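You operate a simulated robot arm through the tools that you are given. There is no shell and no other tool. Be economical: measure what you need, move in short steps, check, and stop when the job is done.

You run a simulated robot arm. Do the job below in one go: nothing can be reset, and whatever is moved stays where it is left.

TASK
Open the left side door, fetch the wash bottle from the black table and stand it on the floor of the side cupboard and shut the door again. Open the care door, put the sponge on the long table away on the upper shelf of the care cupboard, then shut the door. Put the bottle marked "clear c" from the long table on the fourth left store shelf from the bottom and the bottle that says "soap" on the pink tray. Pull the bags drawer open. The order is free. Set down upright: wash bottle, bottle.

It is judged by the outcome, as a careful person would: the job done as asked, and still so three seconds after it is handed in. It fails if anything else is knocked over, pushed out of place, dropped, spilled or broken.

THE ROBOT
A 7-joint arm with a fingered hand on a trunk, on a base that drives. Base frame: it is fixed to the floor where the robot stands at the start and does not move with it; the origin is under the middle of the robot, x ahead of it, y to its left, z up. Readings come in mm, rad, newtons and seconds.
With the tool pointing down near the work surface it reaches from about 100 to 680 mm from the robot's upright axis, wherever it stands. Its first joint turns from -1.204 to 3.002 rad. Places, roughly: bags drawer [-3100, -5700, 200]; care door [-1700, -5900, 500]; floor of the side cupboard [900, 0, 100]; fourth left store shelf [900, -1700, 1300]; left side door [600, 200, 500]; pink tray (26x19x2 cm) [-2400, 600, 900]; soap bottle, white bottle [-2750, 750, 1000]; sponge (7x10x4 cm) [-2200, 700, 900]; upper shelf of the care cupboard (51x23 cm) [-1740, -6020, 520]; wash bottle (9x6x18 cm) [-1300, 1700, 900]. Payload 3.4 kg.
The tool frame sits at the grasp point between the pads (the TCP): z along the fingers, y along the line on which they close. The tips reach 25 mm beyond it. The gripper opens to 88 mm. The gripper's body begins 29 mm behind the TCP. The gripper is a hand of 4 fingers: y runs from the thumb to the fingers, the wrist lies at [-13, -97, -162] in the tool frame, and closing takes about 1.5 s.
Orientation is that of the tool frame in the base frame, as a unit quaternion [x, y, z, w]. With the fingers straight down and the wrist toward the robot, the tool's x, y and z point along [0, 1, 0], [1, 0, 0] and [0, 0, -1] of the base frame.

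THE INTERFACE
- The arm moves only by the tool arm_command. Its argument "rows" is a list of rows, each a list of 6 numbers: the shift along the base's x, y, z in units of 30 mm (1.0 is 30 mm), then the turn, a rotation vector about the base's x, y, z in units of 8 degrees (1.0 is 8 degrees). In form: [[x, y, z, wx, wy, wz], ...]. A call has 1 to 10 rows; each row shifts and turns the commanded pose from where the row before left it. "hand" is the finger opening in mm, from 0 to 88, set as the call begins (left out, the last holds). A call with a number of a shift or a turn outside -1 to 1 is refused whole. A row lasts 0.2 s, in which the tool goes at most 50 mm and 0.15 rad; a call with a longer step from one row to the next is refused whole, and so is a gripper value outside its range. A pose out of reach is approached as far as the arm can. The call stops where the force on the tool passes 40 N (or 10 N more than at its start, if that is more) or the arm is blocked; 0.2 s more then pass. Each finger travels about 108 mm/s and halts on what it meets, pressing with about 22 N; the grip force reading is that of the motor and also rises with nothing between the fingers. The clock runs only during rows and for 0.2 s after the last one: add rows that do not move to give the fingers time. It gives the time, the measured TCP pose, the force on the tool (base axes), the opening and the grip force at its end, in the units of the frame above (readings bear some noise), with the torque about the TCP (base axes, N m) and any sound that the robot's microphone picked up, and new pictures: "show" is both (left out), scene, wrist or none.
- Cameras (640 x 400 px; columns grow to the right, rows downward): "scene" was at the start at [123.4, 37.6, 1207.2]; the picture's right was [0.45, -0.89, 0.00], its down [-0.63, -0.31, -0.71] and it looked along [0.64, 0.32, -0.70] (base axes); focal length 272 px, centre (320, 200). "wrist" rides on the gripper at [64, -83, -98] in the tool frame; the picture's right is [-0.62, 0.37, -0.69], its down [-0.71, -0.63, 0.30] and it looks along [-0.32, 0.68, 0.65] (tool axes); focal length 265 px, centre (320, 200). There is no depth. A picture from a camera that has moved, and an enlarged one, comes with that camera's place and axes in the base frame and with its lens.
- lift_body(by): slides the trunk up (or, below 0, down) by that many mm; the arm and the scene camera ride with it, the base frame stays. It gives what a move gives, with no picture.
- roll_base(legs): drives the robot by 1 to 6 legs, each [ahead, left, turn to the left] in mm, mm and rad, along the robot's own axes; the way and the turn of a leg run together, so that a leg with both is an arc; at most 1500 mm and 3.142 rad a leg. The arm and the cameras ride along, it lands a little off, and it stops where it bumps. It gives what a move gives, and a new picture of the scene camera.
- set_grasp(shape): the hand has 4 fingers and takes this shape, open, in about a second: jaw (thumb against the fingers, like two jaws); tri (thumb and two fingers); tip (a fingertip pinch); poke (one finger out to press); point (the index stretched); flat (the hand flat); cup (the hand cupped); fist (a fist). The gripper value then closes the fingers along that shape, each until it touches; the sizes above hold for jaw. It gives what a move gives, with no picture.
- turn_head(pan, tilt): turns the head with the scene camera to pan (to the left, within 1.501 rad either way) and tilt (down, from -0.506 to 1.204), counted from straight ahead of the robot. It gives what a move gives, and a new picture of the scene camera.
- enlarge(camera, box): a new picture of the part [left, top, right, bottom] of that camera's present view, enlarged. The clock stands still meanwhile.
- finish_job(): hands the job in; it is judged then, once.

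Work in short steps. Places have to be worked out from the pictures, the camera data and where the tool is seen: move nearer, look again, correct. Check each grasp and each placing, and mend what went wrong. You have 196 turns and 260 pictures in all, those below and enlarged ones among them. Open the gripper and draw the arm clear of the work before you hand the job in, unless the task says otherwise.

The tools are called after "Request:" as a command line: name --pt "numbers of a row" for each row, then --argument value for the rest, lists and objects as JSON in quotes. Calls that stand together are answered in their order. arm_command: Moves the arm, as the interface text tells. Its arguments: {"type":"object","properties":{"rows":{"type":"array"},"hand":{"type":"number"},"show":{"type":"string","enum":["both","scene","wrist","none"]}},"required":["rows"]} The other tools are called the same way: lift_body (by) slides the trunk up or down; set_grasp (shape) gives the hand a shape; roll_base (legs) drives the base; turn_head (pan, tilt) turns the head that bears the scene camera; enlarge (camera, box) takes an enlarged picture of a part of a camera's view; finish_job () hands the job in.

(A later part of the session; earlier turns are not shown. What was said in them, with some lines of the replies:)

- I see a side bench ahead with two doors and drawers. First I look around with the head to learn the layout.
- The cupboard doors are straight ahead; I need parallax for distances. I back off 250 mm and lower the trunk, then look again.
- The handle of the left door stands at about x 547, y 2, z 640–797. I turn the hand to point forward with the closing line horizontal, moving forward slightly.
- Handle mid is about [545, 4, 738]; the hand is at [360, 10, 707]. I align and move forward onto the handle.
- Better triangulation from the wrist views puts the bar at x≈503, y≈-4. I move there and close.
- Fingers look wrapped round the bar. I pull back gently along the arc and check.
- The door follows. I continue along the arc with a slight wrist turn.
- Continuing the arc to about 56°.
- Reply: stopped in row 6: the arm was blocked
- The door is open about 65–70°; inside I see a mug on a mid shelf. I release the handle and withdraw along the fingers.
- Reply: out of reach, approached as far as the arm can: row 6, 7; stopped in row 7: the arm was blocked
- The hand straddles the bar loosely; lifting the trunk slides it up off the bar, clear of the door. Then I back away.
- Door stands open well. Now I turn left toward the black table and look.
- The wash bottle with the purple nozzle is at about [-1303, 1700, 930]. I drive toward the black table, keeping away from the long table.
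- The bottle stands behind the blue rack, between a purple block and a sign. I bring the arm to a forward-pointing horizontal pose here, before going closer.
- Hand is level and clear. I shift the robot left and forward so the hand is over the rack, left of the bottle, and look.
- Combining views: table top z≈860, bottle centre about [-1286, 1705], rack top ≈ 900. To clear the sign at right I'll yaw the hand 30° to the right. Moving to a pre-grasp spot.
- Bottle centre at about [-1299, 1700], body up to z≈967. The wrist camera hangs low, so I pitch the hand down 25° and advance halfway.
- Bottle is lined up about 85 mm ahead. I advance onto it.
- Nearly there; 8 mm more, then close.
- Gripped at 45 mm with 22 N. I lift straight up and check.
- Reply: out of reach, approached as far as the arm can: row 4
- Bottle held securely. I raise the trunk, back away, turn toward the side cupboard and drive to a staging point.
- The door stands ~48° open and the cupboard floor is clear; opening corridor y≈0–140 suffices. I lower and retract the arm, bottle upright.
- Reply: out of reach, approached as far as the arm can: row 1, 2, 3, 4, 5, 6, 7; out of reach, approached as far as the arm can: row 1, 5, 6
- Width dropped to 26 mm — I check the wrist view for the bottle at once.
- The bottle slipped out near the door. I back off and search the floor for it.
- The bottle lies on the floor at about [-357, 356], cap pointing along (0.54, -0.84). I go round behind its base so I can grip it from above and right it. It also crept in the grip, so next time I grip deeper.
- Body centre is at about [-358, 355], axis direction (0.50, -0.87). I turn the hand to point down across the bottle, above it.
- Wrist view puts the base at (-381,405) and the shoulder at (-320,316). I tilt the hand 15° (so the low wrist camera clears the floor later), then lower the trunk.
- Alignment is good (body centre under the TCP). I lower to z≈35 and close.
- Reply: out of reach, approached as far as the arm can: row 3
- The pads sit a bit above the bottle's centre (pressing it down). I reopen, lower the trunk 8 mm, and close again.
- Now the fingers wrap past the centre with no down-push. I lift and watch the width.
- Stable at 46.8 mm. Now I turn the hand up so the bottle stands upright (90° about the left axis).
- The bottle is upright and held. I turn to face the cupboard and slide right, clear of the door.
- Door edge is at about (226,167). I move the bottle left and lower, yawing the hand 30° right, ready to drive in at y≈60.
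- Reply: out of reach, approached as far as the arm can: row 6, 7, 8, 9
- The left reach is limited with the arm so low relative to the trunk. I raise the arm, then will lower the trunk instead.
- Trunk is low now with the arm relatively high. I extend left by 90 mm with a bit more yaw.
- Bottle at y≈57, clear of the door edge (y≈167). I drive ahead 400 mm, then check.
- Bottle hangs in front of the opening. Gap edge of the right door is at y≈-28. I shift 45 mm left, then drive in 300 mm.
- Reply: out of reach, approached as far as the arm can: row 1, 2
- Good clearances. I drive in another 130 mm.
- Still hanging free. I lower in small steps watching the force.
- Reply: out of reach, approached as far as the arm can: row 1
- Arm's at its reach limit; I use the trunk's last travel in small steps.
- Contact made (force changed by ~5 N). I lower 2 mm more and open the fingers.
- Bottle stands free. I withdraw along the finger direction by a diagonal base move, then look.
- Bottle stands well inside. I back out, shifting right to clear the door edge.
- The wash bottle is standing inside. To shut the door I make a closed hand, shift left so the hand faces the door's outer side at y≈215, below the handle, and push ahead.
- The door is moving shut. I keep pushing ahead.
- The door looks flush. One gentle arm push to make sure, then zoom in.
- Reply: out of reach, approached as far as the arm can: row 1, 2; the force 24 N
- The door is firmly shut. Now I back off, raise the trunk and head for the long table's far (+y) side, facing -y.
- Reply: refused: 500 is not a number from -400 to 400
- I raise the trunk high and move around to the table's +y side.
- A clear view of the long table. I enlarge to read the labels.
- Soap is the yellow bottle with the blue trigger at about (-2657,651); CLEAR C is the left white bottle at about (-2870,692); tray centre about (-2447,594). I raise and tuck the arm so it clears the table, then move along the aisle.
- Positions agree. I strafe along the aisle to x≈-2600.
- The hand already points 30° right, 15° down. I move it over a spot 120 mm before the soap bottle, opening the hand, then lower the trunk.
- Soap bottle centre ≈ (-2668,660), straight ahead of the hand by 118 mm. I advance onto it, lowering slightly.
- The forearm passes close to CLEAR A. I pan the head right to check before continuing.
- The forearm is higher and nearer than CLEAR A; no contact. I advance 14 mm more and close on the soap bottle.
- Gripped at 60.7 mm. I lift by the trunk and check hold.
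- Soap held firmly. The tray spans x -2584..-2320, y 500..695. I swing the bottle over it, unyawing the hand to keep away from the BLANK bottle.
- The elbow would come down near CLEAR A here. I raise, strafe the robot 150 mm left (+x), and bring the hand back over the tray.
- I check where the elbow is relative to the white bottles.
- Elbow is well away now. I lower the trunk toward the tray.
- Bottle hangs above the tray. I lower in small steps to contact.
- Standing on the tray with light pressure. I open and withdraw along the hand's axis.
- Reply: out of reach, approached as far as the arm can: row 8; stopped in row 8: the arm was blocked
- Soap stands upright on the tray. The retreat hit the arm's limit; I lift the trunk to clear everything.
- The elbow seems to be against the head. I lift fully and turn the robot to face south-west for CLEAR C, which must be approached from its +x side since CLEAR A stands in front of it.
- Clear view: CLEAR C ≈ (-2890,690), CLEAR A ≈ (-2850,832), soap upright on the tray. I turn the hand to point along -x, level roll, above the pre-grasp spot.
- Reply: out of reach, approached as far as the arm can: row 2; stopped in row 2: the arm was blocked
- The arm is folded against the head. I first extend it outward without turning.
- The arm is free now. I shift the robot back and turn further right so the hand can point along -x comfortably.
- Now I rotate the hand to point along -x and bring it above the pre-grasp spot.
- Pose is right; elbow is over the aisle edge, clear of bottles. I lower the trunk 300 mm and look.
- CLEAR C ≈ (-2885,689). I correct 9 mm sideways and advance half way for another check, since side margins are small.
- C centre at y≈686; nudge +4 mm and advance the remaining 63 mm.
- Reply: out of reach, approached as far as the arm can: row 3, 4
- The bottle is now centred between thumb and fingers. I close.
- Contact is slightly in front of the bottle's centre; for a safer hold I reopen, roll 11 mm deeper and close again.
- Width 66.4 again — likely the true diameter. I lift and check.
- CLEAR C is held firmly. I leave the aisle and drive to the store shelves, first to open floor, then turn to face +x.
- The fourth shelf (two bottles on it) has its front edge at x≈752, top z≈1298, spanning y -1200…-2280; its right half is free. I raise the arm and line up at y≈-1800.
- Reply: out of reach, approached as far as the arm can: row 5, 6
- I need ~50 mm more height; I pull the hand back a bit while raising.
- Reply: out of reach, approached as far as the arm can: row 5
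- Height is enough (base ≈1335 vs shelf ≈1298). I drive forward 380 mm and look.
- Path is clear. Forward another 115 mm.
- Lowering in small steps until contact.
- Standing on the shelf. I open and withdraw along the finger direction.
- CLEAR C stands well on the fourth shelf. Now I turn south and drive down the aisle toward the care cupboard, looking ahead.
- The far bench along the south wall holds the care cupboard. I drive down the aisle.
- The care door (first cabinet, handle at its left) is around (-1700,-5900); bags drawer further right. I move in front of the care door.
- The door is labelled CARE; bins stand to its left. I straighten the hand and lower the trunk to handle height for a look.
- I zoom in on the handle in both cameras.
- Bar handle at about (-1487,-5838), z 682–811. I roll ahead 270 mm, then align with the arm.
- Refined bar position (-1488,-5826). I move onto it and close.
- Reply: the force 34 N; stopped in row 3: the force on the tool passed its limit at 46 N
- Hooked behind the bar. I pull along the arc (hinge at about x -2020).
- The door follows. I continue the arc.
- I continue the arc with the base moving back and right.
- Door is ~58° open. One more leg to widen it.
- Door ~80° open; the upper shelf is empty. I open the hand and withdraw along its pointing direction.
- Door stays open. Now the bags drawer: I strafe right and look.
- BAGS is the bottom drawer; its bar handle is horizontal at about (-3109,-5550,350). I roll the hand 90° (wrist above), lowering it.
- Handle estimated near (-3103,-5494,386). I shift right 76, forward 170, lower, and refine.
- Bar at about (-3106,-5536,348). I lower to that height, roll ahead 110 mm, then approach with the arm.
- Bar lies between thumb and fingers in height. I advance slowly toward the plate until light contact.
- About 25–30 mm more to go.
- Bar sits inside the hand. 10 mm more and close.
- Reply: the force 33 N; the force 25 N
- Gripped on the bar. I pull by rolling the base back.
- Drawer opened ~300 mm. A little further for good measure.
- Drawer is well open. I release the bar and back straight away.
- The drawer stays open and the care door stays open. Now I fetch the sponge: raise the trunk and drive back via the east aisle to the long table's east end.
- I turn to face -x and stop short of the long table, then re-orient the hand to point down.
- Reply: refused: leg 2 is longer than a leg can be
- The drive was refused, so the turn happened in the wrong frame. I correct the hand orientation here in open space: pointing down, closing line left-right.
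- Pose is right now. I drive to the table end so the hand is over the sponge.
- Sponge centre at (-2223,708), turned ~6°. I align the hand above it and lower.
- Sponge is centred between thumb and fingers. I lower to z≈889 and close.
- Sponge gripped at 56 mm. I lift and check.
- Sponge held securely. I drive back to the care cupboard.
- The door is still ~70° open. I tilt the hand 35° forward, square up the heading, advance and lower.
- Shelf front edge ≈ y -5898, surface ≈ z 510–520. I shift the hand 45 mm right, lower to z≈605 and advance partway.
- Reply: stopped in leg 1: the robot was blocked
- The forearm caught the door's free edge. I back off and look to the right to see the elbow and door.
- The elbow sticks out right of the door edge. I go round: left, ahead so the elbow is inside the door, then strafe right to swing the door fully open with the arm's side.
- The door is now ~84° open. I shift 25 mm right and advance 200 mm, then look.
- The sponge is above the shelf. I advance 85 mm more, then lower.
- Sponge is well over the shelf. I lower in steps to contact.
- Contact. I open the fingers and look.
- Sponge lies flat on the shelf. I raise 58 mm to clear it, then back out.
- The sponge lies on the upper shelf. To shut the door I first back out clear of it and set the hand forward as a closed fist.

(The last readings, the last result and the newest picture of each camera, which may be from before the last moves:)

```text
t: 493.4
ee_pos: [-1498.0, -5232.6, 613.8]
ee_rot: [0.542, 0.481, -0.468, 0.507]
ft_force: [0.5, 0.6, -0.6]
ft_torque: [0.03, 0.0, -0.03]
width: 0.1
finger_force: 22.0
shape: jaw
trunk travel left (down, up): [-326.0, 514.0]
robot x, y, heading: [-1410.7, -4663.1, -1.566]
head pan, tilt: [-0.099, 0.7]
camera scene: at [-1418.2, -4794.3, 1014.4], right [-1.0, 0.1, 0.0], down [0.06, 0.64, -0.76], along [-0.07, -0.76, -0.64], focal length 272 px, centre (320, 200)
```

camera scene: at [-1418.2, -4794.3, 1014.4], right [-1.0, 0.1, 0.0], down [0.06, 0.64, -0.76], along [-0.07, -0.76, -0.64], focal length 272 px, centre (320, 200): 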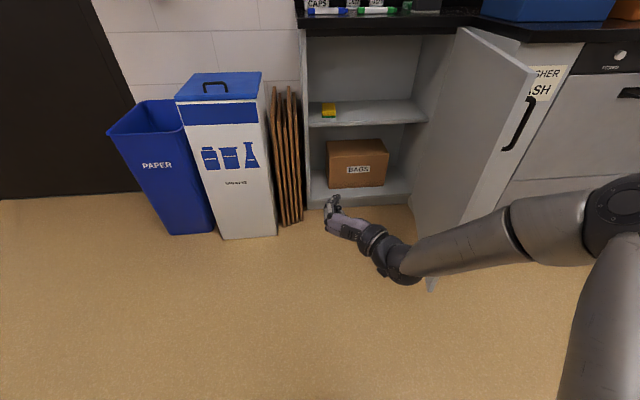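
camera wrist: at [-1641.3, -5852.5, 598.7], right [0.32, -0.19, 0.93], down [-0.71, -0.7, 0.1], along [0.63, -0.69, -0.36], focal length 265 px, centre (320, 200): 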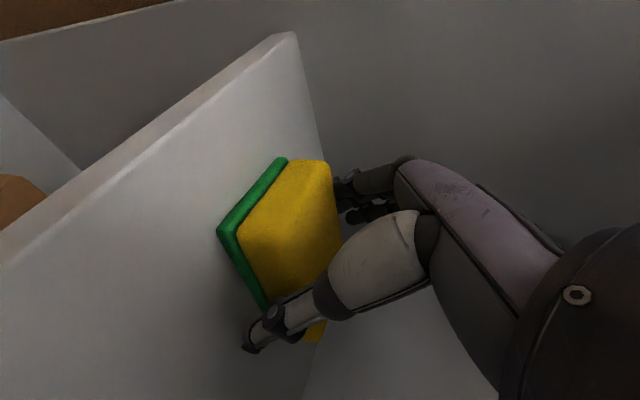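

The door is at ~76°. I bring the fist round to the door's outer (west) side, below the handle.

Request:
roll_base --legs '[[-60, -700, 0], [255, 0, 0], [0, 230, 0]]'

```text
t: 500.1
ee_pos: [-1973.2, -5432.4, 612.7]
ee_rot: [0.541, 0.482, -0.466, 0.508]
ft_force: [0.3, 0.1, 1.1]
ft_torque: [-0.01, 0.01, -0.01]
width: 0.1
finger_force: 22.7
shape: jaw
trunk travel left (down, up): [-326.0, 514.0]
robot x, y, heading: [-1887.1, -4862.6, -1.562]
head pan, tilt: [-0.099, 0.7]
camera scene: at [-1894.9, -4994.1, 1014.4], right [-1.0, 0.09, 0.0], down [0.06, 0.64, -0.76], along [-0.07, -0.76, -0.64], focal length 272 px, centre (320, 200)
```

scene: 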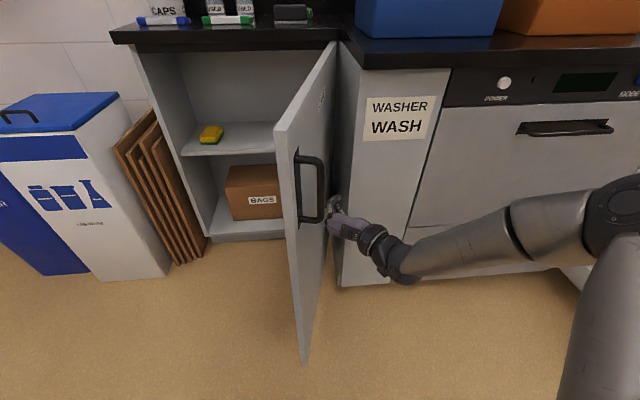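

The fist is just outside the door. I push it shut along its arc.

Request:
roll_base --legs '[[30, 140, 0], [67, 104, 0], [91, 82, 0]]'

```text
t: 503.1
ee_pos: [-1646.7, -5618.4, 611.9]
ee_rot: [0.541, 0.481, -0.467, 0.507]
ft_force: [0.0, 0.4, -0.5]
ft_torque: [0.02, 0.02, -0.02]
width: 0.1
finger_force: 21.7
shape: jaw
trunk travel left (down, up): [-326.0, 514.0]
robot x, y, heading: [-1557.0, -5044.1, -1.567]
head pan, tilt: [-0.099, 0.7]
camera scene: at [-1568.0, -5179.8, 1014.4], right [-1.0, 0.09, 0.0], down [0.06, 0.64, -0.76], along [-0.07, -0.76, -0.64], focal length 272 px, centre (320, 200)
```

scene: 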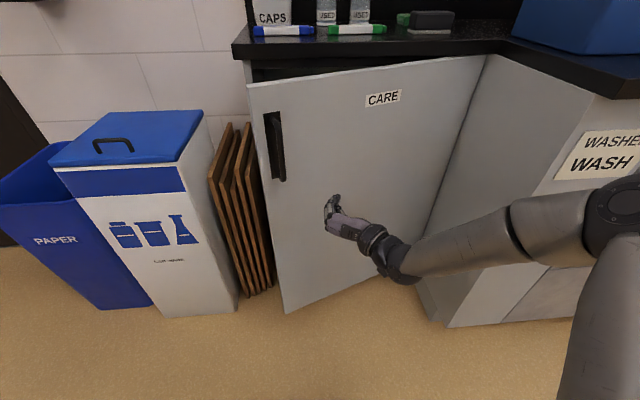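

Nearly shut. I continue pushing.

Request:
roll_base --legs '[[110, 55, 0], [70, 15, 0]]'

Request:
roll_base --legs '[[30, 0, 0]]'

```text
t: 505.0
ee_pos: [-1571.5, -5798.9, 612.5]
ee_rot: [0.541, 0.482, -0.466, 0.508]
ft_force: [-0.5, 0.1, 0.8]
ft_torque: [0.01, -0.04, 0.0]
width: 0.1
finger_force: 21.5
shape: jaw
trunk travel left (down, up): [-326.0, 514.0]
robot x, y, heading: [-1487.3, -5226.8, -1.567]
head pan, tilt: [-0.099, 0.7]
camera scene: at [-1493.6, -5361.1, 1014.4], right [-1.0, 0.09, 0.0], down [0.06, 0.64, -0.76], along [-0.07, -0.76, -0.64], focal length 272 px, centre (320, 200)
```

scene: 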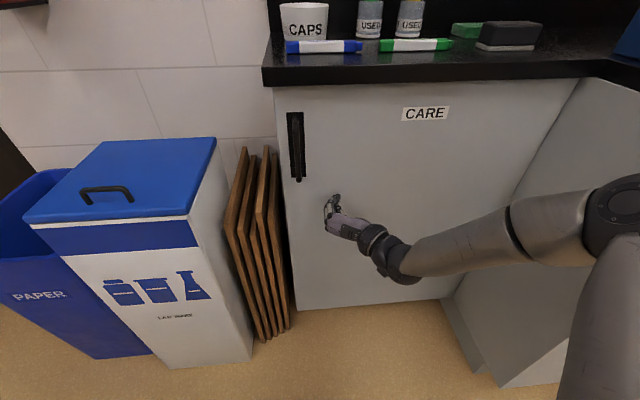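

```text
t: 505.9
ee_pos: [-1569.9, -5818.9, 611.8]
ee_rot: [0.54, 0.484, -0.464, 0.508]
ft_force: [-0.8, 5.1, 1.1]
ft_torque: [-0.03, -0.02, -0.05]
width: 0.0
finger_force: 22.1
shape: jaw
trunk travel left (down, up): [-326.0, 514.0]
robot x, y, heading: [-1489.8, -5250.0, -1.558]
head pan, tilt: [-0.099, 0.7]
stopped in leg 1: the force on the tool passed its limit at 67 N (the readings are from after the stop); the commanded pose is now the measured one
camera scene: at [-1493.8, -5383.8, 1014.5], right [-1.0, 0.09, 0.0], down [0.06, 0.64, -0.77], along [-0.07, -0.76, -0.64], focal length 272 px, centre (320, 200)
```

scene: 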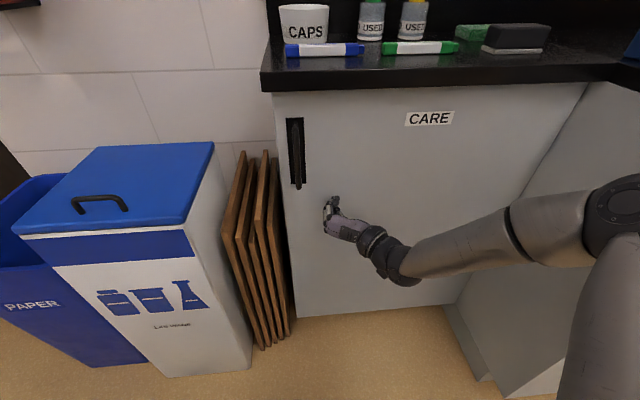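

The door is firmly shut. I back off, open the hand, and check the door and drawer.

Request:
roll_base --legs '[[-450, 0, 0]]'

Request:
arm_command --pt "0 0.3 0.3 0 0 0" --pt "0 0 0 0 0 0" --pt "0 0 0 0 0 0" --pt "0 0 0 0 0 0" --hand 88 --show "none"

Request:
turn_head --pan -0.5 --tilt 0.4

Request:
enlarge --camera "scene" --box '[0, 100, 320, 300]'

```text
t: 508.6
ee_pos: [-1572.8, -5369.1, 612.2]
ee_rot: [0.54, 0.486, -0.463, 0.508]
ft_force: [0.3, 0.2, -0.4]
ft_torque: [-0.02, -0.01, 0.02]
width: 0.0
finger_force: 22.0
shape: jaw
trunk travel left (down, up): [-326.0, 514.0]
robot x, y, heading: [-1486.8, -4801.6, -1.57]
head pan, tilt: [-0.099, 0.7]
camera scene: at [-1496.5, -4933.4, 1014.4], right [-1.0, 0.09, 0.0], down [0.06, 0.64, -0.76], along [-0.07, -0.76, -0.64], focal length 272 px, centre (320, 200)
```

scene: 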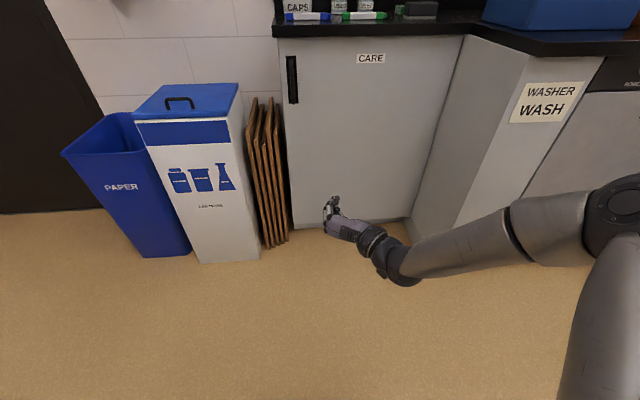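

```text
t: 509.6
ee_pos: [-1572.0, -5360.2, 618.7]
ee_rot: [0.54, 0.486, -0.463, 0.508]
ft_force: [-0.7, 0.2, -0.1]
ft_torque: [-0.02, 0.0, 0.03]
width: 87.6
finger_force: 0.0
shape: jaw
trunk travel left (down, up): [-326.0, 514.0]
robot x, y, heading: [-1488.3, -4798.3, -1.568]
head pan, tilt: [-0.099, 0.7]
```

```text
t: 510.5
ee_pos: [-1572.7, -5358.9, 618.6]
ee_rot: [0.541, 0.485, -0.463, 0.508]
ft_force: [0.3, -0.2, -0.2]
ft_torque: [0.02, 0.0, -0.01]
width: 87.4
finger_force: 0.0
shape: jaw
trunk travel left (down, up): [-326.0, 514.0]
robot x, y, heading: [-1492.7, -4800.6, -1.566]
head pan, tilt: [-0.499, 0.4]
camera scene: at [-1532.4, -4930.5, 1041.2], right [-0.88, 0.47, 0.0], down [0.18, 0.34, -0.92], along [-0.43, -0.81, -0.39], focal length 272 px, centre (320, 200)
```

scene: 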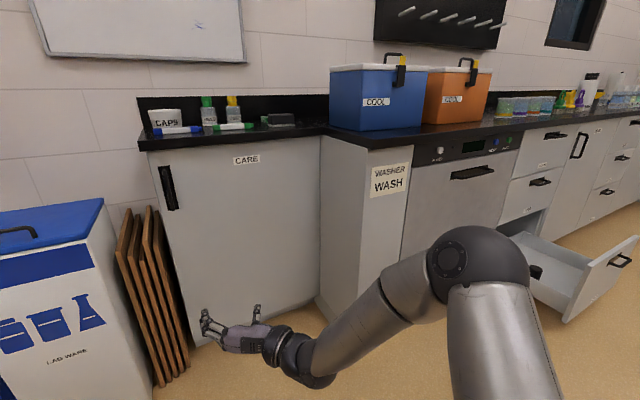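

```text
2.00 times, centred on (160, 200) of scene
camera zoom: at [-1532.4, -4930.5, 1041.2], right [-0.88, 0.47, 0.0], down [0.18, 0.34, -0.92], along [-0.43, -0.81, -0.39], focal length 544 px, centre (640, 200)
```

zoom: 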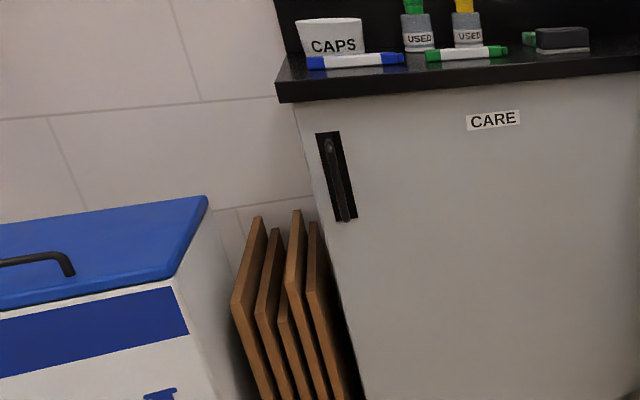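

The care door is shut, the bags drawer stands open, and the arm is clear with an open hand. I hand the job in.

Request:
finish_job

```text
The job is handed in.
```

I finished every part of the job and handed it in, but I dropped the wash bottle once on the way.

- **Wash bottle:** it slipped from the grip onto the floor in front of the side cupboard. I picked it up, and it was standing upright on the cupboard floor before I shut the door. I saw no damage to it.
- **Sponge:** it lies flat on the upper shelf of the care cupboard, and the door is shut.
- **"Clear c" bottle:** it stands upright on the fourth left store shelf.
- **Soap bottle:** it stands upright on the pink tray.
- **Bags drawer:** it is pulled open.
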